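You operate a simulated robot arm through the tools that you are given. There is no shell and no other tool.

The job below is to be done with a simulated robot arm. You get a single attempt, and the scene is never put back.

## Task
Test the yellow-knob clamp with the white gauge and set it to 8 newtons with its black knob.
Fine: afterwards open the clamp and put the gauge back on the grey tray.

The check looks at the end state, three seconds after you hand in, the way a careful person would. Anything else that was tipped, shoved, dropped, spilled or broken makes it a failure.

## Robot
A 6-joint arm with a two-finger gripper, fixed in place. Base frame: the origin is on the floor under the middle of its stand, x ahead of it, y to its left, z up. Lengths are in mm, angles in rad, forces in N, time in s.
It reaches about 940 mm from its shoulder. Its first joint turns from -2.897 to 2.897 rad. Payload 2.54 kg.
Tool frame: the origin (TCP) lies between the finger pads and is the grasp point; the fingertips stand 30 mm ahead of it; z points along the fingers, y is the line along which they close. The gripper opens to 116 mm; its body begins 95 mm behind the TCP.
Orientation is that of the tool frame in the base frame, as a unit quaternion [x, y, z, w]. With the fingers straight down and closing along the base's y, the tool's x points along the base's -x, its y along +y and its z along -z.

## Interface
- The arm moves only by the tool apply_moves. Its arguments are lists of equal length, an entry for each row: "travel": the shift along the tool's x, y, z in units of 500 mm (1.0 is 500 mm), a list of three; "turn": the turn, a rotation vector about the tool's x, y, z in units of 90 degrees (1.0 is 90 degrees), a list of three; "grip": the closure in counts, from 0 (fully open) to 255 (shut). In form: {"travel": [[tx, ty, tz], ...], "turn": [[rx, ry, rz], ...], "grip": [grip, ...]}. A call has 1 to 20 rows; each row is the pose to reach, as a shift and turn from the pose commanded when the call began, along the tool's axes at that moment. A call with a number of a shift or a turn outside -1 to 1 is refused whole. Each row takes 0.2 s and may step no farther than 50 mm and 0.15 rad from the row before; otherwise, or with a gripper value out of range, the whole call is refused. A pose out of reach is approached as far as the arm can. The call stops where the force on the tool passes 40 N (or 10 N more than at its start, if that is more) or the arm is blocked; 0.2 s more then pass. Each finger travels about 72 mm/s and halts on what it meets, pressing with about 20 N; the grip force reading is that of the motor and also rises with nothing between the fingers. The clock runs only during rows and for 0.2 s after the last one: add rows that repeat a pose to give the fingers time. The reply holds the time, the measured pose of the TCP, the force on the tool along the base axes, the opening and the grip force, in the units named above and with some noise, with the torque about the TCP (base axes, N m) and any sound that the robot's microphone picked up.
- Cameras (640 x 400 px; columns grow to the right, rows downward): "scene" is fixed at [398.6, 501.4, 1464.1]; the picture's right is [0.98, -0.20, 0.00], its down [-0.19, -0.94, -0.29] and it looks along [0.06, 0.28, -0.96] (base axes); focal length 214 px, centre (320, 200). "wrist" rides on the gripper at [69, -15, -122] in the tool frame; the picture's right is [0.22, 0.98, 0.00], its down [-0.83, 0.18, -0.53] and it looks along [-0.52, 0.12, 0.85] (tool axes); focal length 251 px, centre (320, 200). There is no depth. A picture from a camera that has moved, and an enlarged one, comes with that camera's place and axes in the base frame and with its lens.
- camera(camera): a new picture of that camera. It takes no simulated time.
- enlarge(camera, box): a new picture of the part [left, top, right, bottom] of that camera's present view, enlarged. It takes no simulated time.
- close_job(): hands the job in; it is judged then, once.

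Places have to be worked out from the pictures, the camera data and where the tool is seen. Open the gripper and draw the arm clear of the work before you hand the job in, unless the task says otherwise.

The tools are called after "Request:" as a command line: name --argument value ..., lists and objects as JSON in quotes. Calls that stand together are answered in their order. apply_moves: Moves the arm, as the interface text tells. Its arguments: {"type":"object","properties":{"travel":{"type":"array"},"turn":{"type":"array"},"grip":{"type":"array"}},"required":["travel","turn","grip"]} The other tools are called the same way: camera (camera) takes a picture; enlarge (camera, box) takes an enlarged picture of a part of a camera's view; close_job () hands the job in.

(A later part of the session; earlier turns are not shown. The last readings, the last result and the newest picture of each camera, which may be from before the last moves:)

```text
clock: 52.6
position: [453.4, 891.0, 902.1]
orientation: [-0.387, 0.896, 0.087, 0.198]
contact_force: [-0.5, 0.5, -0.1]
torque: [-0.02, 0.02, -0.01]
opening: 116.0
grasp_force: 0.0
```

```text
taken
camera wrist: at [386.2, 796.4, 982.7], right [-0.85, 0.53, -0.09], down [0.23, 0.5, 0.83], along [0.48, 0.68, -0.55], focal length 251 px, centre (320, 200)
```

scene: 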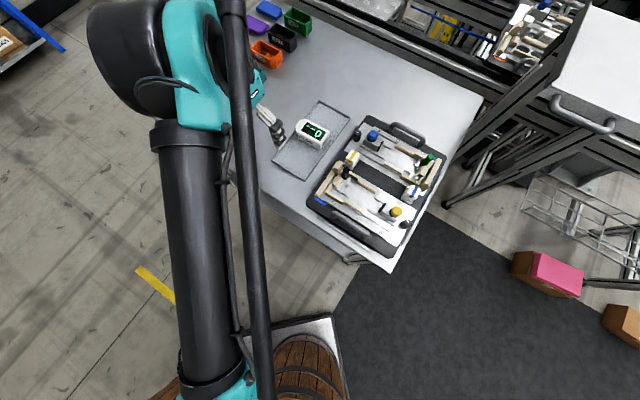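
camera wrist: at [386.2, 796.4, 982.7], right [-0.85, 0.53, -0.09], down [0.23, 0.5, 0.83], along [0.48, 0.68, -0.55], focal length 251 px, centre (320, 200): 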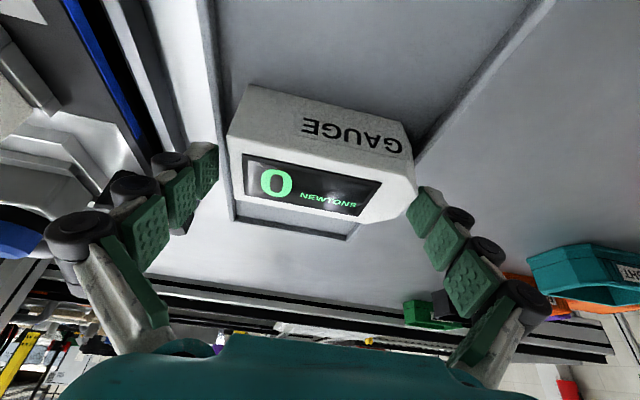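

I'm about 9 mm too far outward; I'll shift back toward the gauge's middle, then close fully and lift 3 mm.

Request:
apply_moves --travel '[[0.009, 0, -0.002], [0.018, 0, -0.004], [0.018, 0, -0.004], [0.018, 0, -0.004], [0.018, 0, -0.004], [0.018, 0, -0.004]]' --turn '[[0, 0, 0], [0, 0, 0], [0, 0, 0], [0, 0, 0], [0, 0, 0], [0, 0, 0]]' --grip '[0, 0, 40, 120, 255, 255]'

Request:
apply_moves --travel '[[-0.0013, 0, -0.0027], [-0.0026, 0, -0.0054], [-0.0026, 0, -0.0054]]' --turn '[[0, 0, 0], [0, 0, 0], [0, 0, 0]]' --grip '[255, 255, 255]'

Request:
camera --camera "wrist"

```text
clock: 54.0
position: [447.8, 883.1, 901.3]
orientation: [-0.388, 0.896, 0.087, 0.199]
contact_force: [-1.0, 0.0, 4.1]
torque: [0.04, 0.11, -0.01]
opening: 99.9
grasp_force: 19.6
```

```text
clock: 54.8
position: [447.6, 882.3, 901.5]
orientation: [-0.388, 0.896, 0.086, 0.198]
contact_force: [-1.0, -0.5, 0.8]
torque: [0.02, -0.01, -0.04]
opening: 99.4
grasp_force: 20.2
```

```text
taken
camera wrist: at [379.7, 789.8, 983.3], right [-0.85, 0.53, -0.09], down [0.23, 0.5, 0.83], along [0.48, 0.68, -0.55], focal length 251 px, centre (320, 200)
```

wrist: 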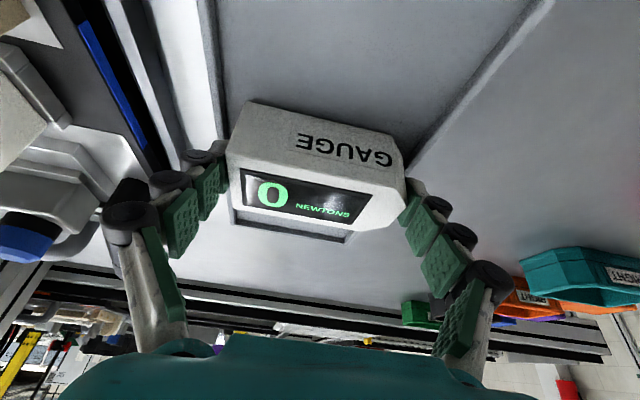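

The vertical force changed by −3.3 N. Lifting another 4 mm to see whether the weight comes up.

Request:
apply_moves --travel '[[-0.0017, 0, -0.0036], [-0.0034, 0, -0.0072], [-0.0034, 0, -0.0072]]' --turn '[[0, 0, 0], [0, 0, 0], [0, 0, 0]]' --grip '[255, 255, 255]'

Request:
camera --camera "wrist"

```text
clock: 55.6
position: [446.6, 883.6, 908.5]
orientation: [-0.388, 0.896, 0.087, 0.198]
contact_force: [-0.1, 1.2, -2.0]
torque: [-0.02, 0.02, 0.02]
opening: 99.6
grasp_force: 20.0
```

```text
taken
camera wrist: at [379.5, 789.3, 987.2], right [-0.85, 0.53, -0.09], down [0.23, 0.5, 0.83], along [0.48, 0.68, -0.55], focal length 251 px, centre (320, 200)
```

wrist: 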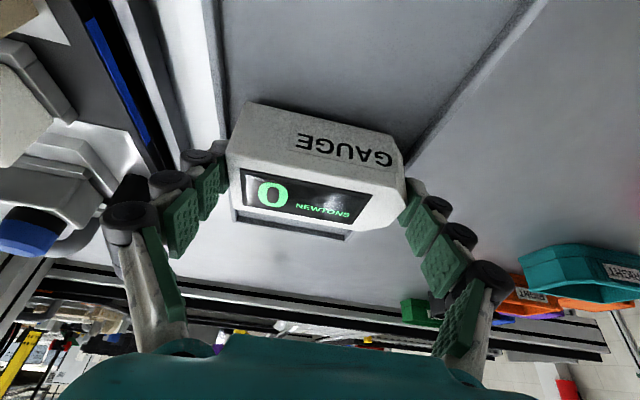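

The gauge is now lifted (it stays fixed relative to the fingers while the tray moves). I'll lift 12 mm more and carry it slowly ~99 mm toward the near end of the tray, turning it 1.8° square to the tray.

Request:
apply_moves --travel '[[-0.0034, 0, -0.0073], [-0.0068, 0, -0.0145], [-0.0102, 0, -0.0218], [0.0122, 0, -0.0323], [0.0346, 0, -0.0428], [0.057, 0, -0.0533], [0.0794, 0, -0.0638], [0.1018, -0.001, -0.0742], [0.1242, -0.001, -0.0847], [0.1466, -0.001, -0.0952], [0.169, -0.0016, -0.1057], [0.169, -0.0016, -0.1057]]' --turn '[[0, 0, 0], [0, 0, 0], [0, 0, 0], [0.001, 0, 0.0022], [0.002, 0, 0.0045], [0.003, 0, 0.0068], [0.004, 0, 0.009], [0.005, 0, 0.0113], [0.006, 0, 0.0135], [0.007, 0, 0.0158], [0.0085, 0, 0.0181], [0.0085, 0, 0.0181]]' --grip '[255, 255, 255, 255, 255, 255, 255, 255, 255, 255, 255, 255]'

Request:
camera --camera "wrist"

```text
clock: 58.2
position: [379.2, 810.8, 919.2]
orientation: [-0.373, 0.902, 0.083, 0.2]
contact_force: [0.1, -0.5, -0.9]
torque: [-0.02, 0.01, -0.03]
opening: 99.2
grasp_force: 20.6
```

```text
taken
camera wrist: at [308.6, 719.4, 999.8], right [-0.83, 0.55, -0.09], down [0.24, 0.5, 0.83], along [0.51, 0.67, -0.55], focal length 251 px, centre (320, 200)
```

wrist: 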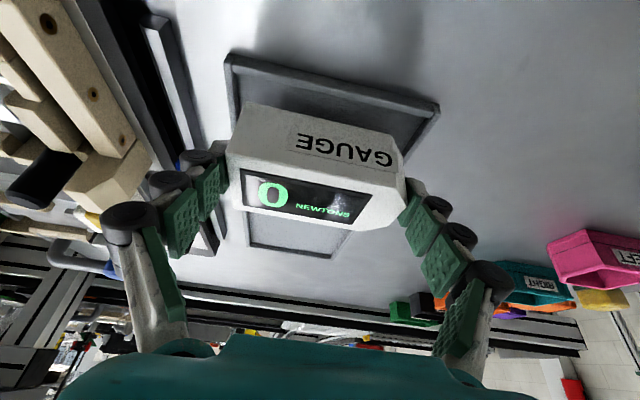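

The gauge is over the near end of the tray, square to it. I'll lower it about 17 mm onto the tray floor.

Request:
apply_moves --travel '[[0.0037, 0, 0.0079], [0.0074, 0, 0.0158], [0.0111, 0, 0.0238], [0.013, 0, 0.0277], [0.0144, 0, 0.0308], [0.0144, 0, 0.0308]]' --turn '[[0, 0, 0], [0, 0, 0], [0, 0, 0], [0, 0, 0], [0, 0, 0], [0, 0, 0]]' --grip '[255, 255, 255, 255, 255, 255]'

Request:
camera --camera "wrist"

Request:
enlarge --camera "scene" --box '[260, 90, 360, 190]'

```text
clock: 59.6
position: [378.9, 810.9, 901.8]
orientation: [-0.373, 0.902, 0.083, 0.199]
contact_force: [-0.2, -0.2, -2.6]
torque: [-0.02, 0.03, 0.0]
opening: 99.6
grasp_force: 20.4
```

```text
taken
camera wrist: at [309.0, 719.1, 982.6], right [-0.83, 0.55, -0.09], down [0.24, 0.5, 0.83], along [0.5, 0.67, -0.55], focal length 251 px, centre (320, 200)
```

wrist: 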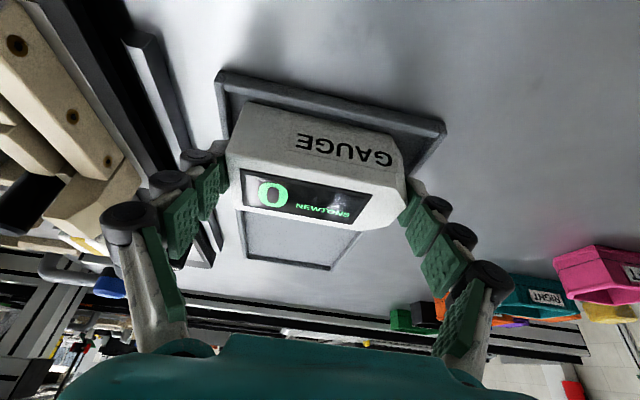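

```text
4.00 times, centred on (310, 140) of scene
camera zoom: at [398.6, 501.4, 1464.1], right [0.98, -0.2, 0.0], down [-0.19, -0.94, -0.29], along [0.06, 0.28, -0.96], focal length 858 px, centre (360, 440)
```

zoom: 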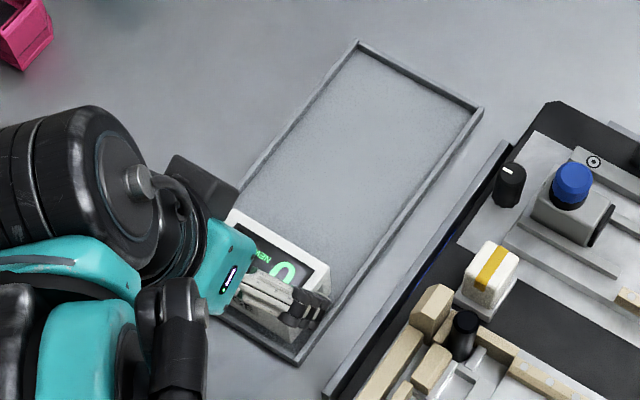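

The gauge is just above the tray floor within the rim. Lowering the last 1 mm and opening.

Request:
apply_moves --travel '[[0.0004, 0, 0.0009], [0.0008, 0, 0.0018], [0.0008, 0, 0.0018], [0.0008, 0, 0.0018], [0.0008, 0, 0.0018]]' --turn '[[0, 0, 0], [0, 0, 0], [0, 0, 0], [0, 0, 0], [0, 0, 0]]' --grip '[255, 255, 60, 0, 0]'

Request:
camera --camera "wrist"

```text
clock: 60.8
position: [380.3, 810.1, 901.7]
orientation: [-0.374, 0.902, 0.084, 0.2]
contact_force: [-0.2, 0.6, -0.4]
torque: [-0.02, 0.01, 0.02]
opening: 116.4
grasp_force: 0.1
```

```text
taken
camera wrist: at [309.1, 719.0, 981.5], right [-0.83, 0.55, -0.09], down [0.24, 0.5, 0.83], along [0.51, 0.67, -0.55], focal length 251 px, centre (320, 200)
```

wrist: 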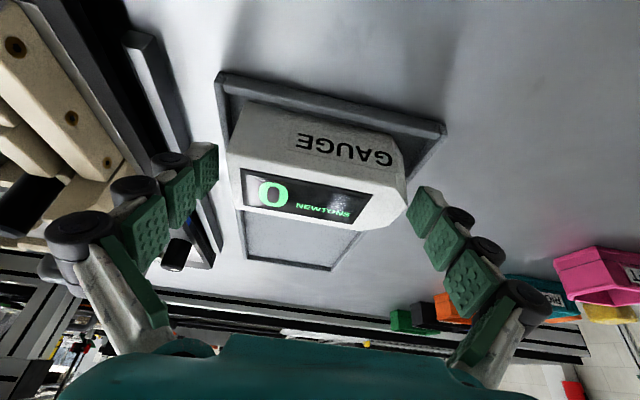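

Released cleanly. I'll retract along the tool axis, untilt, then yaw 90° so the fingers can close across the gauge's width.

Request:
apply_moves --travel '[[0, 0, -0.05], [0, 0, -0.11], [0, 0, -0.17], [0, 0, -0.2], [-0.02, 0, -0.22], [-0.04, 0, -0.24], [-0.04, 0, -0.24]]' --turn '[[0, 0, 0], [0, 0.02, 0], [0, 0.08, 0], [0, 0.15, 0], [0, 0.22, 0], [0, 0.278, 0], [0, 0.278, 0]]' --grip '[0, 0, 0, 0, 0, 0, 0]'

Request:
apply_moves --travel '[[0, 0, 0], [0, 0, 0], [0, 0, 0], [0, 0, 0], [0, 0, 0], [0, 0, 0], [0, 0, 0], [0, 0, 0], [0, 0, 0], [0, 0, 0], [0, 0, 0], [0, 0, 0]]' --turn '[[0, 0, 0.0909], [0, 0, 0.1818], [0, 0, 0.2727], [0, 0, 0.3636], [0, 0, 0.4545], [0, 0, 0.5455], [0, 0, 0.6364], [0, 0, 0.7273], [0, 0, 0.8182], [0, 0, 0.9091], [0, 0, 1.0], [0, 0, 1.0]]' --grip '[0, 0, 0, 0, 0, 0, 0, 0, 0, 0, 0, 0]'

Request:
camera --camera "wrist"

Request:
camera --camera "scene"

```text
clock: 62.4
position: [356.8, 788.2, 1016.5]
orientation: [-0.384, 0.923, 0.0, -0.001]
contact_force: [0.1, -0.7, -0.2]
torque: [0.02, 0.0, -0.03]
opening: 116.0
grasp_force: 0.0
```

```text
clock: 65.0
position: [356.2, 787.1, 1018.0]
orientation: [0.382, 0.924, 0.0, 0.0]
contact_force: [0.0, 0.4, 0.2]
torque: [0.02, 0.0, -0.01]
opening: 115.9
grasp_force: 0.0
```

```text
taken
camera wrist: at [296.7, 825.7, 1139.1], right [0.54, 0.84, 0.0], down [0.71, -0.46, 0.53], along [0.45, -0.29, -0.85], focal length 251 px, centre (320, 200)
```

wrist: 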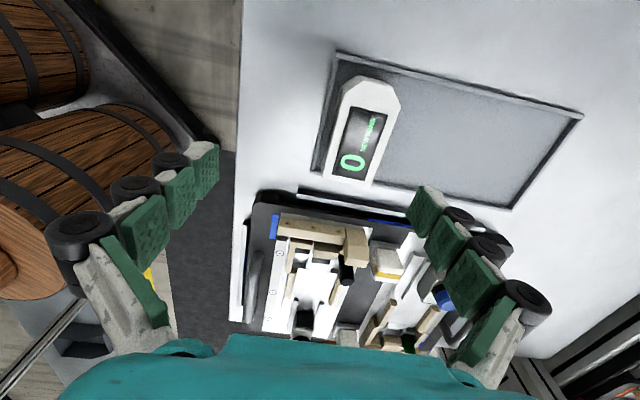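

```text
taken
```

scene: 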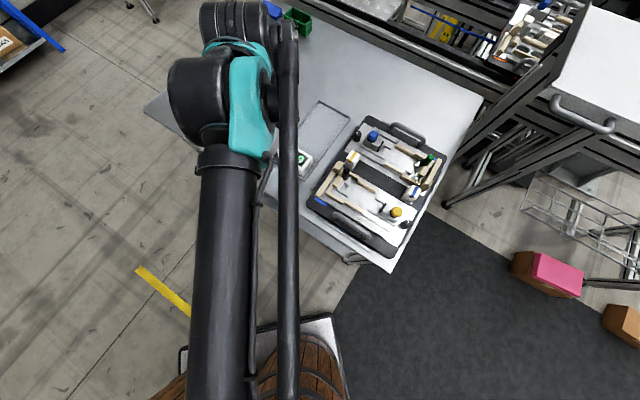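

The gauge sits square at the near end of the tray. I'll enlarge to measure it precisely for the cross-width grasp.

Request:
enlarge --camera "wrist" --box '[310, 60, 420, 200]'

```text
2.86 times, centred on (365, 130) of wrist
camera zoom: at [296.7, 825.7, 1139.1], right [0.54, 0.84, 0.0], down [0.71, -0.46, 0.53], along [0.45, -0.29, -0.85], focal length 718 px, centre (191, 400)
```

zoom: 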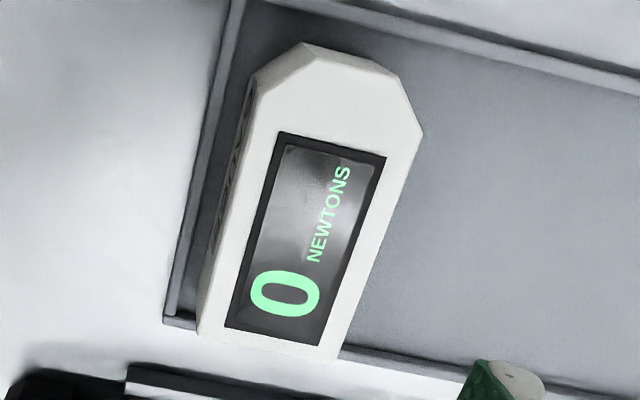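

Gauge centre is at (384.5,816), axis about −44.4°. I'll move over it at z≈960, checking the reach with the vertical tool.

Request:
apply_moves --travel '[[0.0, 0.02, 0.04], [0.0, 0.04, 0.08], [0.0008, 0.06, 0.1], [0.0008, 0.0808, 0.116], [0.0008, 0.0808, 0.116]]' --turn '[[0, 0, 0], [0, 0, 0], [0, 0, 0], [0, 0, 0], [0, 0, 0]]' --grip '[0, 0, 0, 0, 0]'

Request:
camera --camera "wrist"

```text
clock: 66.2
position: [384.4, 815.2, 959.6]
orientation: [0.382, 0.924, 0.001, -0.001]
contact_force: [0.1, -0.3, 1.0]
torque: [0.0, 0.01, 0.0]
opening: 115.9
grasp_force: 0.0
```

```text
taken
camera wrist: at [324.5, 854.8, 1081.9], right [0.54, 0.84, 0.0], down [0.71, -0.46, 0.53], along [0.45, -0.29, -0.85], focal length 251 px, centre (320, 200)
```

wrist: 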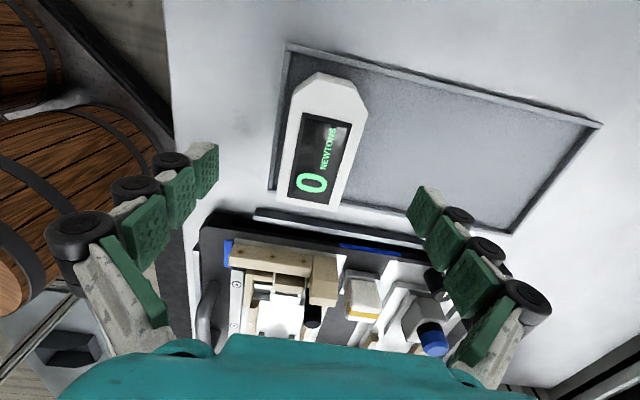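

Reach is fine and the gauge is centred. Descending to z≈910 (fingertips ≈20 mm below the gauge's top).

Request:
apply_moves --travel '[[0, 0, 0.035], [0, 0.001, 0.07], [0, 0.001, 0.099], [0, 0.001, 0.099]]' --turn '[[0, 0, 0], [0, 0, 0], [0, 0, 0], [0, 0, 0]]' --grip '[0, 0, 0, 0]'

Request:
camera --camera "wrist"

```text
clock: 67.2
position: [384.6, 816.5, 910.3]
orientation: [0.383, 0.924, 0.001, 0.0]
contact_force: [-1.0, 0.8, -0.3]
torque: [-0.02, 0.0, -0.02]
opening: 116.0
grasp_force: 0.0
```

```text
taken
camera wrist: at [325.4, 855.2, 1032.4], right [0.54, 0.84, 0.0], down [0.71, -0.46, 0.53], along [0.45, -0.29, -0.85], focal length 251 px, centre (320, 200)
```

wrist: 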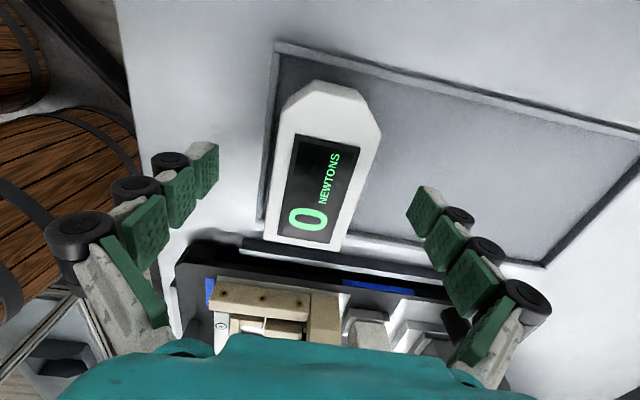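

Fingers straddle the gauge's width. Closing fully and then lifting slowly by 4 mm while reading the force.

Request:
apply_moves --travel '[[0, 0, 0], [0, 0, 0], [0, 0, 0], [0, 0, 0], [0, 0, 0], [0, 0, 0], [0, 0, 0]]' --turn '[[0, 0, 0], [0, 0, 0], [0, 0, 0], [0, 0, 0], [0, 0, 0], [0, 0, 0], [0, 0, 0]]' --grip '[60, 110, 160, 255, 255, 255, 255]'

Request:
apply_moves --travel '[[0, 0, -0.003], [0, 0, -0.006], [0, 0, -0.01], [0, 0, -0.01]]' --turn '[[0, 0, 0], [0, 0, 0], [0, 0, 0], [0, 0, 0]]' --grip '[255, 255, 255, 255]'

Request:
camera --camera "wrist"

```text
clock: 68.8
position: [385.0, 816.7, 911.4]
orientation: [0.382, 0.924, 0.0, 0.0]
contact_force: [-0.9, -1.2, 2.1]
torque: [-0.03, 0.0, -0.04]
opening: 53.6
grasp_force: 19.6
```

```text
clock: 69.8
position: [383.7, 816.9, 916.4]
orientation: [0.384, 0.924, 0.001, -0.001]
contact_force: [-0.2, -0.2, -1.6]
torque: [0.0, -0.06, 0.01]
opening: 53.3
grasp_force: 20.4
```

```text
taken
camera wrist: at [325.5, 855.3, 1037.1], right [0.54, 0.84, 0.0], down [0.71, -0.46, 0.53], along [0.45, -0.29, -0.85], focal length 251 px, centre (320, 200)
```

wrist: 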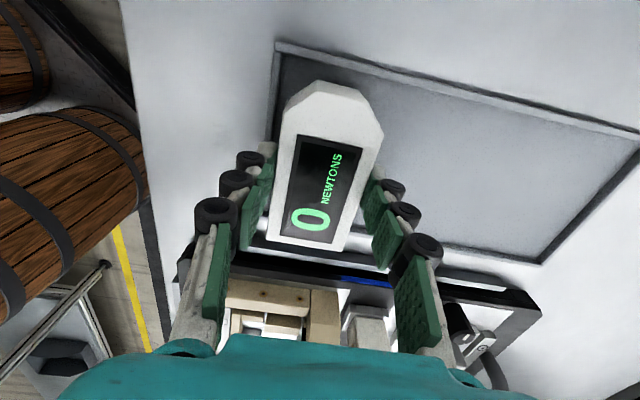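

The gauge is held (53.4 mm wide). The bay is about 56.5 mm wide centred at V≈849, so I'll lift slowly to z≈1005 first.

Request:
apply_moves --travel '[[0, 0, -0.02], [0, 0, -0.045], [0, 0, -0.07], [0, 0, -0.095], [0, 0, -0.12], [0, 0, -0.145], [0, 0, -0.165], [0, 0, -0.178], [0, 0, -0.178]]' --turn '[[0, 0, 0], [0, 0, 0], [0, 0, 0], [0, 0, 0], [0, 0, 0], [0, 0, 0], [0, 0, 0], [0, 0, 0], [0, 0, 0]]' --grip '[255, 255, 255, 255, 255, 255, 255, 255, 255]'

Request:
camera --camera "wrist"

```text
clock: 71.8
position: [386.7, 817.7, 1005.3]
orientation: [0.384, 0.923, 0.001, -0.001]
contact_force: [-0.5, 0.2, -2.4]
torque: [0.0, 0.01, -0.02]
opening: 53.5
grasp_force: 20.2
```

```text
taken
camera wrist: at [325.9, 856.2, 1126.3], right [0.54, 0.84, 0.0], down [0.71, -0.46, 0.53], along [0.45, -0.29, -0.85], focal length 251 px, centre (320, 200)
```

wrist: 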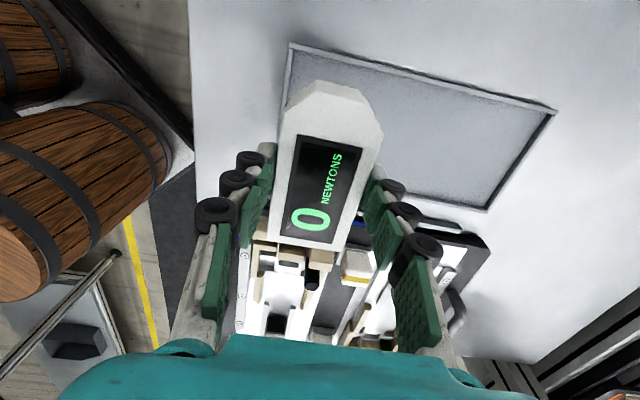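

Still held firmly. Now I'll carry it along the clamp axis to hover over the bay (≈224 mm along +u).

Request:
apply_moves --travel '[[-0.02, 0, 0], [-0.05, 0, 0], [-0.08, 0, 0], [-0.115, 0, 0], [-0.15, 0, 0], [-0.185, 0, 0], [-0.22, 0, 0], [-0.255, 0, 0], [-0.29, 0, 0], [-0.325, 0, 0], [-0.36, -0.0005, 0], [-0.395, -0.001, 0], [-0.42, -0.0012, 0], [-0.44, -0.0012, 0], [-0.4488, -0.0012, 0], [-0.4488, -0.0012, 0]]' --turn '[[0, 0, 0], [0, 0, 0], [0, 0, 0], [0, 0, 0], [0, 0, 0], [0, 0, 0], [0, 0, 0], [0, 0, 0], [0, 0, 0], [0, 0, 0], [0, 0, -0.001], [0, 0, -0.002], [0, 0, -0.003], [0, 0, -0.0033], [0, 0, -0.0033], [0, 0, -0.0033]]' --grip '[255, 255, 255, 255, 255, 255, 255, 255, 255, 255, 255, 255, 255, 255, 255, 255]'

Request:
camera --camera "wrist"

Request:
enlarge --camera "scene" --box '[320, 145, 420, 235]'

```text
clock: 75.2
position: [542.3, 658.1, 1003.7]
orientation: [0.38, 0.925, 0.001, -0.001]
contact_force: [0.1, -0.6, -2.0]
torque: [0.01, 0.0, -0.02]
opening: 53.5
grasp_force: 20.1
```

```text
taken
camera wrist: at [483.3, 695.6, 1125.3], right [0.53, 0.85, 0.0], down [0.72, -0.45, 0.53], along [0.45, -0.28, -0.85], focal length 251 px, centre (320, 200)
```

wrist: 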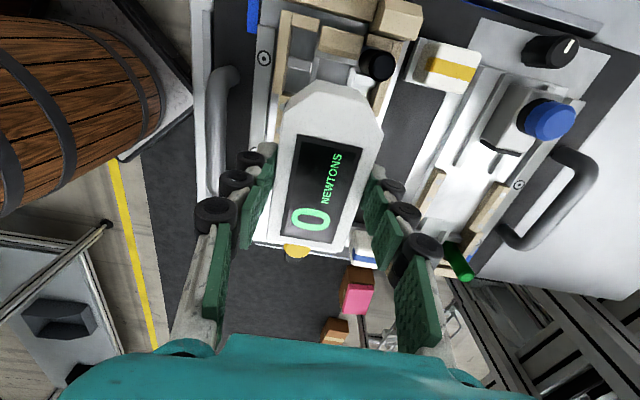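

```text
4.44 times, centred on (370, 190) of scene
camera zoom: at [398.6, 501.4, 1464.1], right [0.98, -0.2, 0.0], down [-0.19, -0.94, -0.29], along [0.06, 0.28, -0.96], focal length 953 px, centre (98, 244)
```

zoom: 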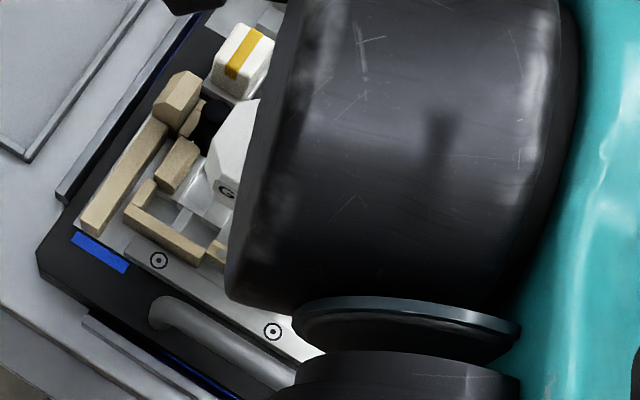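

Hovering over the bay. I'll lower to about 6 mm above the rails and inspect the alignment.

Request:
apply_moves --travel '[[0, 0, 0.02], [0, 0, 0.04], [0, 0, 0.06], [0, 0, 0.075], [0, 0, 0.0874], [0, 0, 0.0874]]' --turn '[[0, 0, 0], [0, 0, 0], [0, 0, 0], [0, 0, 0], [0, 0, 0], [0, 0, 0]]' --grip '[255, 255, 255, 255, 255, 255]'

Request:
enlarge --camera "wrist" --box '[230, 0, 430, 270]'

Request:
enlarge --camera "scene" --box '[330, 155, 380, 205]'

```text
clock: 76.6
position: [543.5, 657.6, 958.8]
orientation: [0.381, 0.925, 0.0, -0.001]
contact_force: [0.1, 0.8, -1.9]
torque: [0.0, 0.01, 0.0]
opening: 53.6
grasp_force: 19.3
```

```text
1.48 times, centred on (330, 135) of wrist
camera zoom: at [483.2, 695.7, 1081.4], right [0.53, 0.85, 0.0], down [0.72, -0.45, 0.53], along [0.45, -0.28, -0.85], focal length 372 px, centre (305, 296)
```

zoom: 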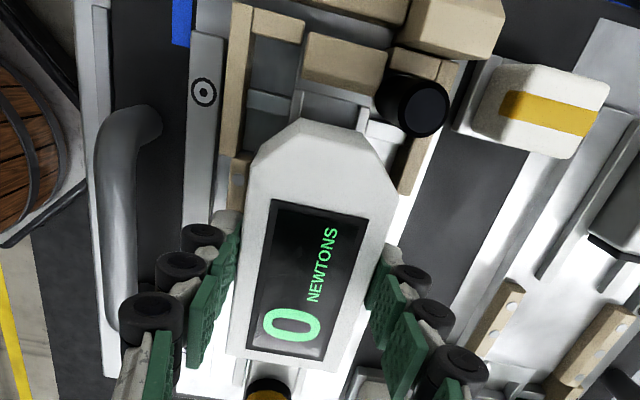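

```text
8.00 times, centred on (355, 180) of scene
camera zoom: at [398.6, 501.4, 1464.1], right [0.98, -0.2, 0.0], down [-0.19, -0.94, -0.29], along [0.06, 0.28, -0.96], focal length 1716 px, centre (40, 360)
```

zoom: 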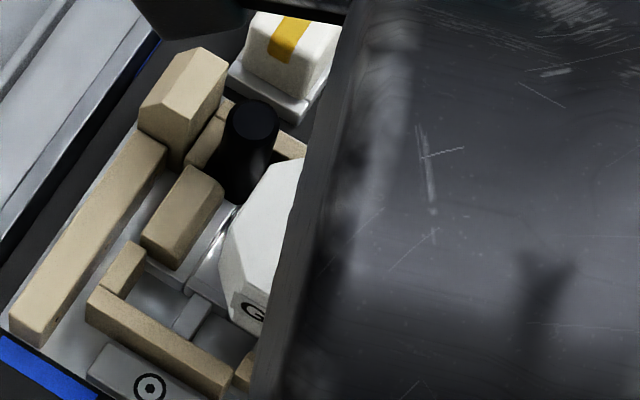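

Alignment looks good: nose points at the tan head, rails visible along the side. I'll lower slowly in 3 mm rows, watching for contact.

Request:
apply_moves --travel '[[0, 0, 0.006], [0, 0, 0.012], [0, 0, 0.018], [0, 0, 0.024], [0, 0, 0.03], [0, 0, 0.03]]' --turn '[[0, 0, 0], [0, 0, 0], [0, 0, 0], [0, 0, 0], [0, 0, 0], [0, 0, 0]]' --grip '[255, 255, 255, 255, 255, 255]'

```text
clock: 78.0
position: [543.9, 658.7, 945.1]
orientation: [0.381, 0.925, 0.001, -0.002]
contact_force: [0.3, 0.9, -1.6]
torque: [0.02, 0.02, -0.01]
opening: 53.3
grasp_force: 20.4
```

It's inside the rails without touching. Lowering 4 mm more.

Request:
apply_moves --travel '[[0, 0, 0.003], [0, 0, 0.006], [0, 0, 0.008], [0, 0, 0.008]]' --turn '[[0, 0, 0], [0, 0, 0], [0, 0, 0], [0, 0, 0]]' --grip '[255, 255, 255, 255]'

```text
clock: 79.0
position: [543.1, 657.4, 941.2]
orientation: [0.381, 0.925, 0.0, -0.001]
contact_force: [0.1, 0.5, -1.3]
torque: [0.02, -0.06, 0.01]
opening: 53.3
grasp_force: 19.6
```

Request:
apply_moves --travel '[[0, 0, 0.002], [0, 0, 0.004], [0, 0, 0.006], [0, 0, 0.006]]' --turn '[[0, 0, 0], [0, 0, 0], [0, 0, 0], [0, 0, 0]]' --grip '[255, 255, 255, 255]'

Request:
camera --camera "wrist"

```text
clock: 80.0
position: [543.6, 657.0, 940.6]
orientation: [0.38, 0.925, -0.001, -0.001]
contact_force: [-0.4, -0.9, 18.0]
torque: [-0.03, 0.03, -0.03]
opening: 53.7
grasp_force: 20.1
```

```text
taken
camera wrist: at [483.3, 695.4, 1060.6], right [0.53, 0.85, 0.0], down [0.72, -0.45, 0.53], along [0.45, -0.28, -0.85], focal length 251 px, centre (320, 200)
```

wrist: 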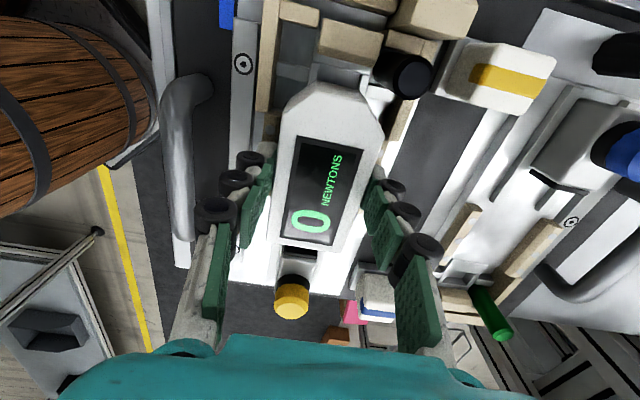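

Firm contact at bottom (18 N): the gauge rests flat on the bay floor at z≈890. I'll ease up 1 mm, open the fingers moderately and look.

Request:
apply_moves --travel '[[0, 0, -0.002], [0, 0, -0.003], [0, 0, -0.003], [0, 0, -0.003], [0, 0, -0.003]]' --turn '[[0, 0, 0], [0, 0, 0], [0, 0, 0], [0, 0, 0], [0, 0, 0]]' --grip '[255, 255, 120, 80, 80]'

Request:
apply_moves --travel '[[0, 0, -0.03], [0, 0, -0.08], [0, 0, -0.15], [0, 0, -0.2], [0, 0, -0.2]]' --turn '[[0, 0, 0], [0, 0, 0], [0, 0, 0], [0, 0, 0], [0, 0, 0]]' --grip '[60, 30, 0, 0, 0]'

Request:
camera --camera "wrist"

```text
clock: 81.2
position: [543.9, 658.9, 939.3]
orientation: [0.38, 0.925, 0.0, -0.001]
contact_force: [0.1, 0.2, -0.5]
torque: [0.01, 0.0, -0.01]
opening: 79.7
grasp_force: 0.1
```

```text
clock: 82.4
position: [543.3, 658.2, 1040.4]
orientation: [0.381, 0.925, 0.001, -0.001]
contact_force: [-0.2, 1.0, -0.2]
torque: [0.0, 0.02, 0.01]
opening: 115.9
grasp_force: 0.1
```

```text
taken
camera wrist: at [482.8, 696.2, 1161.4], right [0.53, 0.85, 0.0], down [0.72, -0.45, 0.53], along [0.45, -0.28, -0.85], focal length 251 px, centre (320, 200)
```

wrist: 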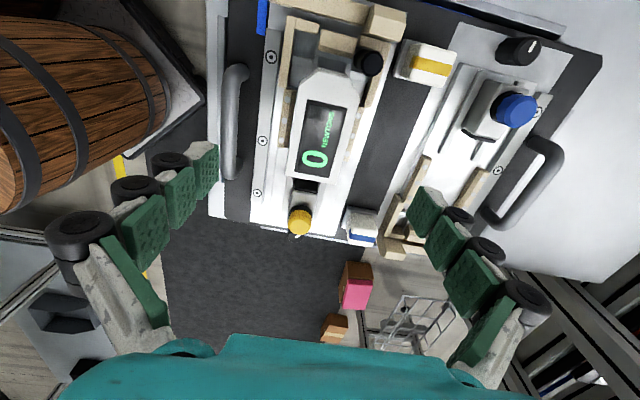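

The gauge lies in the bay between the rails. Enlarging to see its fit relative to the pad and the tan head.

Request:
enlarge --camera "wrist" --box '[250, 20, 410, 240]'

Request:
enlarge --camera "wrist" --box '[265, 20, 395, 120]'

Request:
enlarge --camera "wrist" --box '[270, 130, 360, 240]'

```text
1.82 times, centred on (330, 130) of wrist
camera zoom: at [482.8, 696.2, 1161.4], right [0.53, 0.85, 0.0], down [0.72, -0.45, 0.53], along [0.45, -0.28, -0.85], focal length 457 px, centre (302, 327)
```

zoom: 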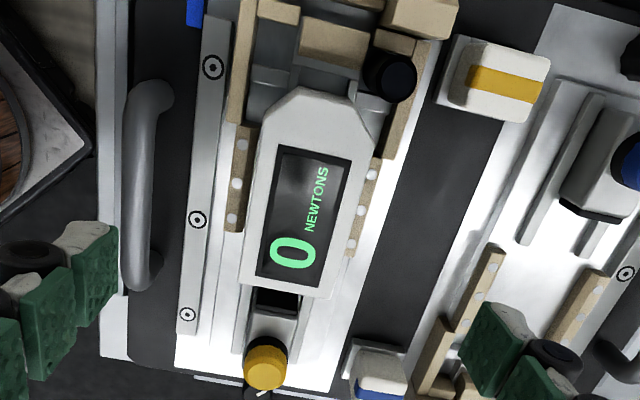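

```text
4.00 times, centred on (330, 70) of wrist
camera zoom: at [482.8, 696.2, 1161.4], right [0.53, 0.85, 0.0], down [0.72, -0.45, 0.53], along [0.45, -0.28, -0.85], focal length 1006 px, centre (280, 720)
```

zoom: 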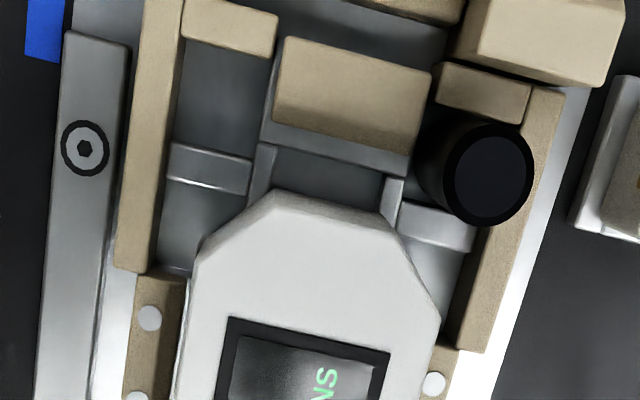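

```text
3.64 times, centred on (315, 185) of wrist
camera zoom: at [482.8, 696.2, 1161.4], right [0.53, 0.85, 0.0], down [0.72, -0.45, 0.53], along [0.45, -0.28, -0.85], focal length 914 px, centre (338, 254)
```

zoom: 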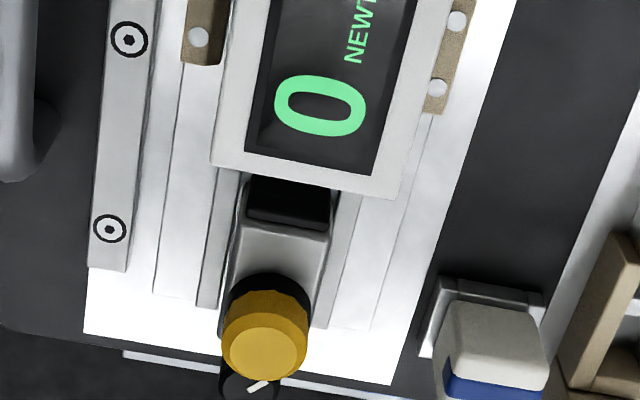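

The gauge fits neatly with about 13 mm clearance at each end. Now I'll return to the yellow knob (≈(614.4,587)) to slide the block forward against it.

Request:
apply_moves --travel '[[-0.05, 0, 0], [-0.1, 0, 0], [-0.15, -0.001, 0], [-0.2012, -0.001, 0], [-0.2012, -0.001, 0.05], [-0.2012, -0.001, 0.1], [-0.2012, -0.001, 0.14], [-0.2012, -0.001, 0.167], [-0.2012, -0.001, 0.167]]' --turn '[[0, 0, 0], [0, 0, 0], [0, 0, 0], [0, 0, 0], [0, 0, 0], [0, 0, 0], [0, 0, 0], [0, 0, 0], [0, 0, 0]]' --grip '[0, 0, 0, 0, 0, 0, 0, 0, 0]'

Request:
apply_moves --travel '[[0, 0, 0], [0, 0, 0], [0, 0, 0], [0, 0, 0], [0, 0, 0], [0, 0, 0]]' --turn '[[0, 0, 0], [0, 0, 0], [0, 0, 0], [0, 0, 0], [0, 0, 0], [0, 0, 0]]' --grip '[100, 180, 255, 255, 255, 255]'

Request:
camera --camera "wrist"

```text
clock: 84.4
position: [613.2, 586.5, 957.2]
orientation: [0.38, 0.925, 0.001, -0.001]
contact_force: [0.8, 0.2, -0.5]
torque: [-0.02, 0.0, 0.03]
opening: 116.3
grasp_force: 0.2
```

```text
clock: 85.8
position: [614.2, 587.1, 955.8]
orientation: [0.38, 0.925, 0.001, -0.001]
contact_force: [12.1, 12.8, 8.9]
torque: [0.42, -0.36, 0.01]
opening: 25.3
grasp_force: 20.2
```

```text
taken
camera wrist: at [554.1, 624.8, 1077.7], right [0.53, 0.85, 0.0], down [0.71, -0.45, 0.53], along [0.45, -0.28, -0.85], focal length 251 px, centre (320, 200)
```

wrist: 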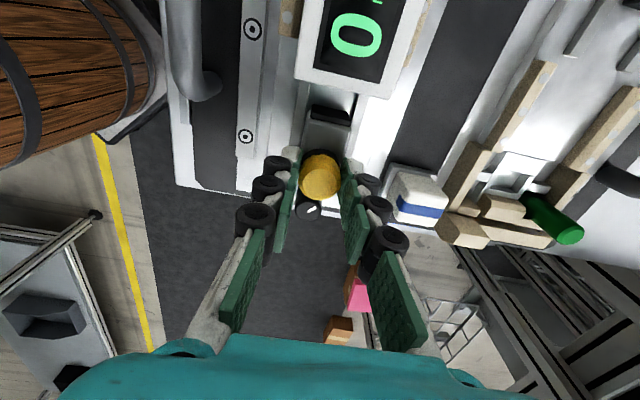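

The lateral force is 17 N in +v, so the knob sits a bit to +v of my centre. I'll shift +1 mm along tool y to relieve it.

Request:
apply_moves --travel '[[0, 0.001, 0], [0, 0.002, 0], [0, 0.002, 0]]' --turn '[[0, 0, 0], [0, 0, 0], [0, 0, 0]]' --grip '[255, 255, 255]'

```text
clock: 86.6
position: [614.8, 587.3, 956.2]
orientation: [0.38, 0.925, -0.001, -0.001]
contact_force: [1.6, 4.2, 7.7]
torque: [0.05, -0.04, 0.0]
opening: 25.3
grasp_force: 19.4
```

Better. Now pushing the block forward 10 mm (toward the gauge).

Request:
apply_moves --travel '[[0.005, 0, 0], [0.01, 0, 0], [0.015, 0, 0], [0.02, 0, 0], [0.02, 0, 0]]' --turn '[[0, 0, 0], [0, 0, 0], [0, 0, 0], [0, 0, 0], [0, 0, 0]]' --grip '[255, 255, 255, 255, 255]'

```text
clock: 87.8
position: [609.3, 594.4, 955.9]
orientation: [0.38, 0.925, 0.0, -0.001]
contact_force: [-6.3, -11.2, 0.1]
torque: [-0.39, 0.15, -0.01]
opening: 25.6
grasp_force: 20.0
```

Friction along the slide is ~3.5 N, with some side load (−12 N in v). I'll trim y by −0.7 mm and push 5 mm further.

Request:
apply_moves --travel '[[0, -0.0014, 0], [0.004, -0.0014, 0], [0.008, -0.0014, 0], [0.01, -0.0014, 0], [0.01, -0.0014, 0]]' --turn '[[0, 0, 0], [0, 0, 0], [0, 0, 0], [0, 0, 0], [0, 0, 0]]' --grip '[255, 255, 255, 255, 255]'

Request:
enlarge --camera "wrist" --box '[240, 0, 440, 220]'

```text
clock: 89.0
position: [603.6, 597.5, 955.6]
orientation: [0.38, 0.925, 0.001, -0.001]
contact_force: [-7.6, -7.5, -0.4]
torque: [-0.16, 0.26, -0.04]
opening: 25.3
grasp_force: 20.2
```

```text
1.82 times, centred on (340, 110) of wrist
camera zoom: at [544.1, 635.4, 1077.8], right [0.53, 0.85, 0.0], down [0.72, -0.45, 0.53], along [0.45, -0.28, -0.85], focal length 457 px, centre (284, 364)
```

zoom: 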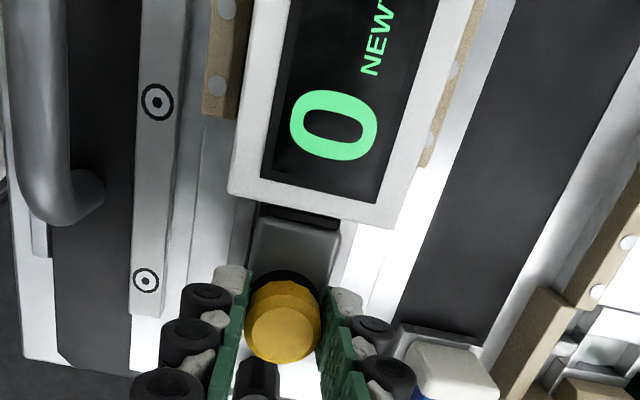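

The pad is about to touch the gauge's flat end. Pushing 6 mm more and checking force and display.

Request:
apply_moves --travel '[[0.003, -0.0008, 0], [0.006, -0.0008, 0], [0.009, -0.0008, 0], [0.012, -0.0008, 0], [0.012, -0.0008, 0]]' --turn '[[0, 0, 0], [0, 0, 0], [0, 0, 0], [0, 0, 0], [0, 0, 0]]' --grip '[255, 255, 255, 255, 255]'

Request:
enlarge --camera "wrist" --box '[240, 0, 440, 220]'

```text
clock: 90.2
position: [599.5, 600.4, 956.9]
orientation: [0.38, 0.925, 0.001, -0.001]
contact_force: [-6.1, -2.4, -0.3]
torque: [-0.05, 0.14, 0.0]
opening: 25.4
grasp_force: 19.7
```

```text
1.82 times, centred on (340, 110) of wrist
camera zoom: at [539.5, 639.8, 1077.9], right [0.53, 0.85, 0.0], down [0.72, -0.45, 0.53], along [0.45, -0.28, -0.85], focal length 457 px, centre (284, 364)
```

zoom: 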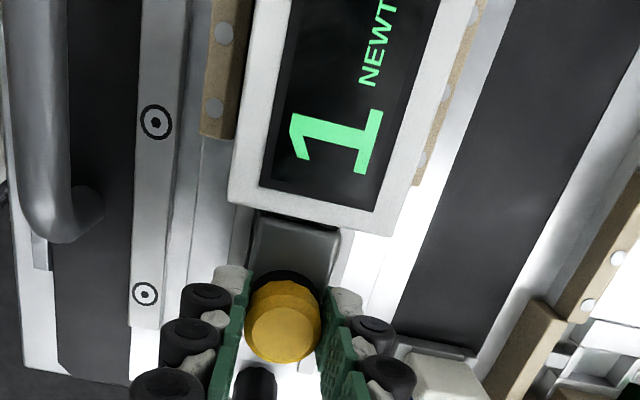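

The gauge reads 1 N – the pad is pushing it (sliding friction). Continuing in small steps toward the tan head.

Request:
apply_moves --travel '[[0.003, 0, 0], [0.006, 0, 0], [0.009, 0, 0], [0.012, 0, 0], [0.012, 0, 0]]' --turn '[[0, 0, 0], [0, 0, 0], [0, 0, 0], [0, 0, 0], [0, 0, 0]]' --grip '[255, 255, 255, 255, 255]'

Request:
enlarge --camera "wrist" --box '[240, 0, 440, 220]'

```text
clock: 91.4
position: [595.9, 606.5, 956.6]
orientation: [0.38, 0.925, 0.0, 0.0]
contact_force: [-5.1, -2.2, 0.0]
torque: [-0.07, 0.11, -0.03]
opening: 25.5
grasp_force: 19.7
```

```text
1.82 times, centred on (340, 110) of wrist
camera zoom: at [535.6, 643.7, 1077.9], right [0.53, 0.85, 0.0], down [0.72, -0.45, 0.53], along [0.45, -0.28, -0.85], focal length 457 px, centre (284, 364)
```

zoom: 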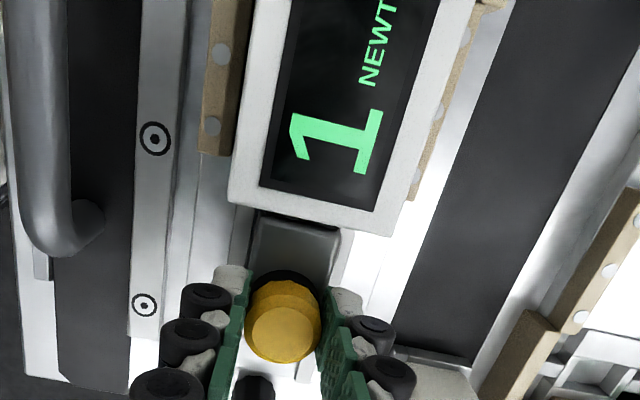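

Still sliding at 1 N. A further 4 mm.

Request:
apply_moves --travel '[[0.002, 0, 0], [0.004, 0, 0], [0.006, 0, 0], [0.008, 0, 0], [0.008, 0, 0]]' --turn '[[0, 0, 0], [0, 0, 0], [0, 0, 0], [0, 0, 0], [0, 0, 0]]' --grip '[255, 255, 255, 255, 255]'

Request:
enlarge --camera "wrist" --box '[240, 0, 440, 220]'

```text
clock: 92.6
position: [592.9, 607.5, 956.7]
orientation: [0.38, 0.925, 0.0, -0.001]
contact_force: [-1.2, 1.5, 2.7]
torque: [0.02, 0.02, -0.02]
opening: 25.4
grasp_force: 20.0
```

```text
1.82 times, centred on (340, 110) of wrist
camera zoom: at [532.9, 646.2, 1077.9], right [0.53, 0.85, 0.0], down [0.72, -0.45, 0.53], along [0.45, -0.28, -0.85], focal length 457 px, centre (284, 364)
```

zoom: 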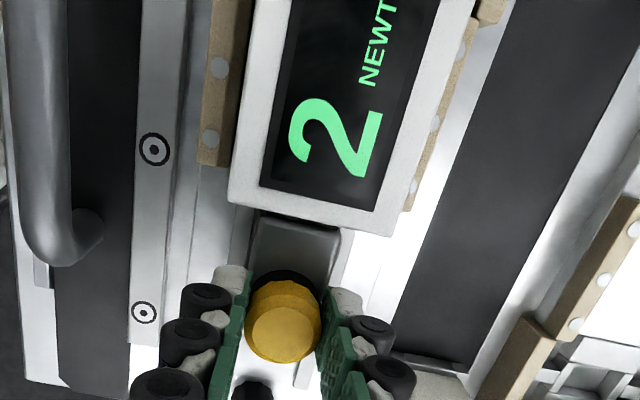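

Reading 2 N now – something begins to resist. Another 2 mm in 1 mm rows.

Request:
apply_moves --travel '[[0.002, 0, 0], [0.004, 0, 0], [0.004, 0, 0]]' --turn '[[0, 0, 0], [0, 0, 0], [0, 0, 0]]' --grip '[255, 255, 255]'

Request:
enlarge --camera "wrist" --box '[240, 0, 440, 220]'

Request:
enlarge --camera "scene" --box '[330, 155, 380, 205]'

```text
clock: 93.4
position: [592.2, 609.0, 956.8]
orientation: [0.381, 0.925, 0.0, -0.001]
contact_force: [3.9, -15.7, -0.5]
torque: [-0.39, -0.15, -0.01]
opening: 25.5
grasp_force: 19.7
```

```text
1.82 times, centred on (340, 110) of wrist
camera zoom: at [532.6, 647.1, 1078.0], right [0.53, 0.85, 0.0], down [0.71, -0.45, 0.53], along [0.45, -0.29, -0.85], focal length 457 px, centre (284, 364)
```

zoom: 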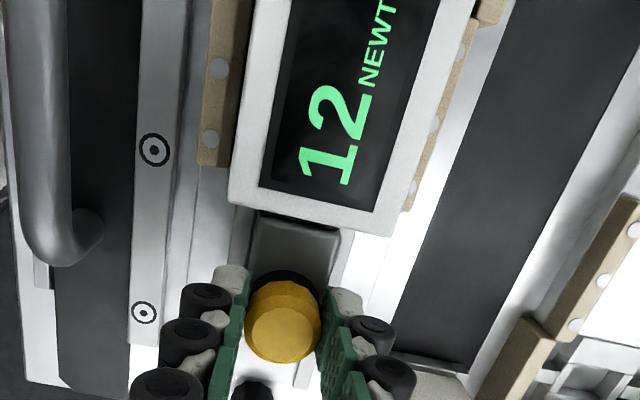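

```text
8.00 times, centred on (355, 180) of scene
camera zoom: at [398.6, 501.4, 1464.1], right [0.98, -0.2, 0.0], down [-0.19, -0.94, -0.29], along [0.06, 0.28, -0.96], focal length 1716 px, centre (40, 360)
```

zoom: 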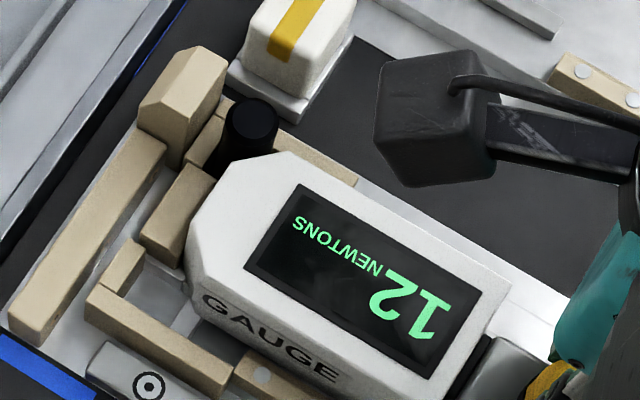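

The gauge reads 12 N while I push with ~14 N: nose is against the tan head. I'll release the knob and see what reading remains.

Request:
apply_moves --travel '[[0, 0, 0], [0, 0, 0], [0, 0, 0], [0, 0, 0]]' --turn '[[0, 0, 0], [0, 0, 0], [0, 0, 0], [0, 0, 0]]' --grip '[200, 150, 140, 140]'

Request:
enlarge --camera "scene" --box '[330, 155, 380, 205]'

Request:
enlarge --camera "wrist" --box '[240, 0, 440, 220]'

```text
clock: 94.4
position: [591.8, 611.3, 956.1]
orientation: [0.38, 0.925, 0.0, -0.001]
contact_force: [-0.2, -0.2, 0.2]
torque: [0.01, 0.01, 0.0]
opening: 52.6
grasp_force: 0.1
```

```text
8.00 times, centred on (355, 180) of scene
camera zoom: at [398.6, 501.4, 1464.1], right [0.98, -0.2, 0.0], down [-0.19, -0.94, -0.29], along [0.06, 0.28, -0.96], focal length 1716 px, centre (40, 360)
```

zoom: 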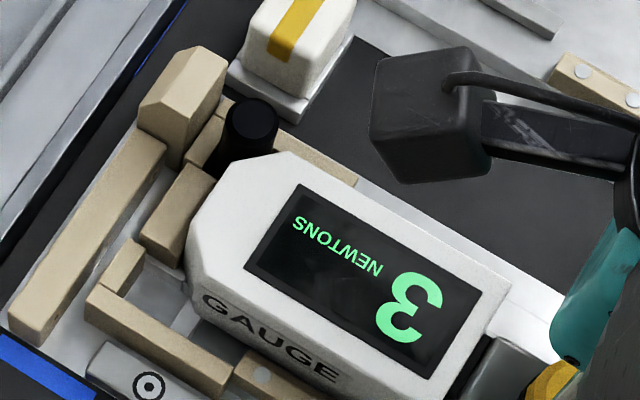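

```text
1.82 times, centred on (340, 110) of wrist
camera zoom: at [531.7, 648.1, 1078.0], right [0.53, 0.85, 0.0], down [0.72, -0.45, 0.53], along [0.45, -0.28, -0.85], focal length 457 px, centre (284, 364)
```

zoom: 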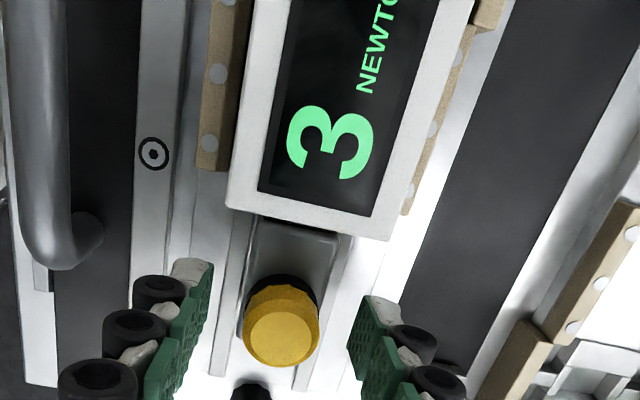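

With my hand off, the gauge shows 3 N – so the clamp itself presses at its present setting. Next I'll rise and go to the black pointer knob to measure its place.

Request:
apply_moves --travel '[[0, 0, -0.04], [0, 0, -0.1], [-0.03, 0, -0.15], [-0.07, 0, -0.17], [-0.11, 0, -0.17], [-0.13, 0, -0.17], [-0.13, 0, -0.17]]' --turn '[[0, 0, 0], [0, 0, 0], [0, 0, 0], [0, 0, 0], [0, 0, 0], [0, 0, 0], [0, 0, 0]]' --grip '[60, 0, 0, 0, 0, 0, 0]'

Request:
camera --camera "wrist"

Request:
enlarge --camera "wrist" --box '[270, 40, 370, 200]'

Request:
enlarge --camera "scene" --box '[340, 155, 430, 245]'

```text
clock: 96.0
position: [636.7, 564.0, 1041.4]
orientation: [0.38, 0.925, 0.0, -0.001]
contact_force: [0.3, -0.5, -0.3]
torque: [-0.01, -0.01, 0.01]
opening: 116.0
grasp_force: 0.2
```

```text
taken
camera wrist: at [577.1, 601.8, 1163.2], right [0.53, 0.85, 0.0], down [0.72, -0.45, 0.53], along [0.45, -0.28, -0.85], focal length 251 px, centre (320, 200)
```

wrist: 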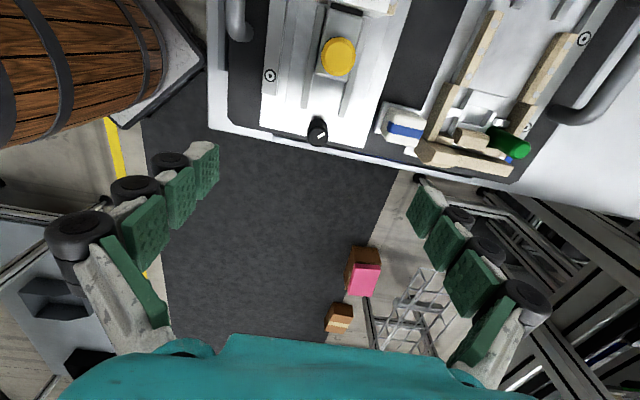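

```text
2.50 times, centred on (320, 120) of wrist
camera zoom: at [577.1, 601.8, 1163.2], right [0.53, 0.85, 0.0], down [0.72, -0.45, 0.53], along [0.45, -0.28, -0.85], focal length 629 px, centre (320, 400)
```

zoom: 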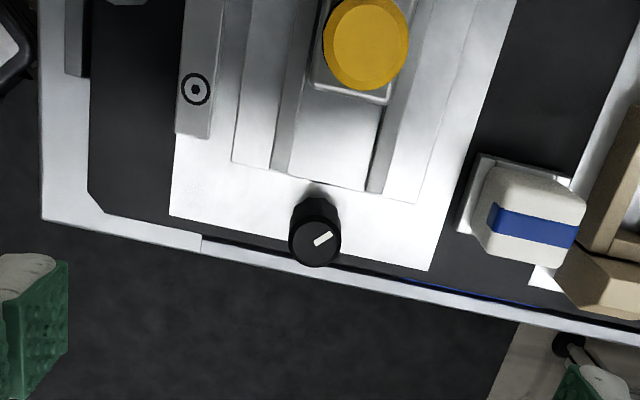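

```text
4.44 times, centred on (385, 200) of scene
camera zoom: at [398.6, 501.4, 1464.1], right [0.98, -0.2, 0.0], down [-0.19, -0.94, -0.29], along [0.06, 0.28, -0.96], focal length 953 px, centre (31, 200)
```

zoom: 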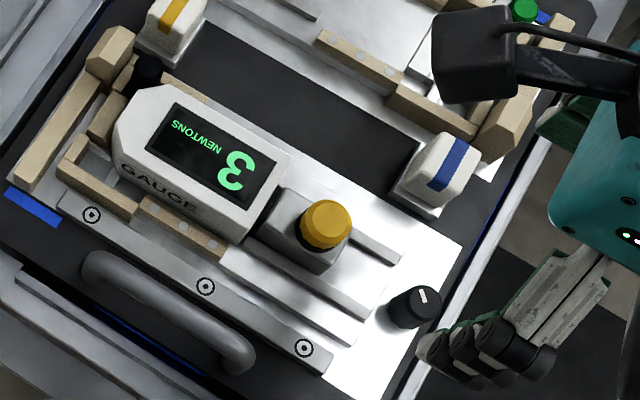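

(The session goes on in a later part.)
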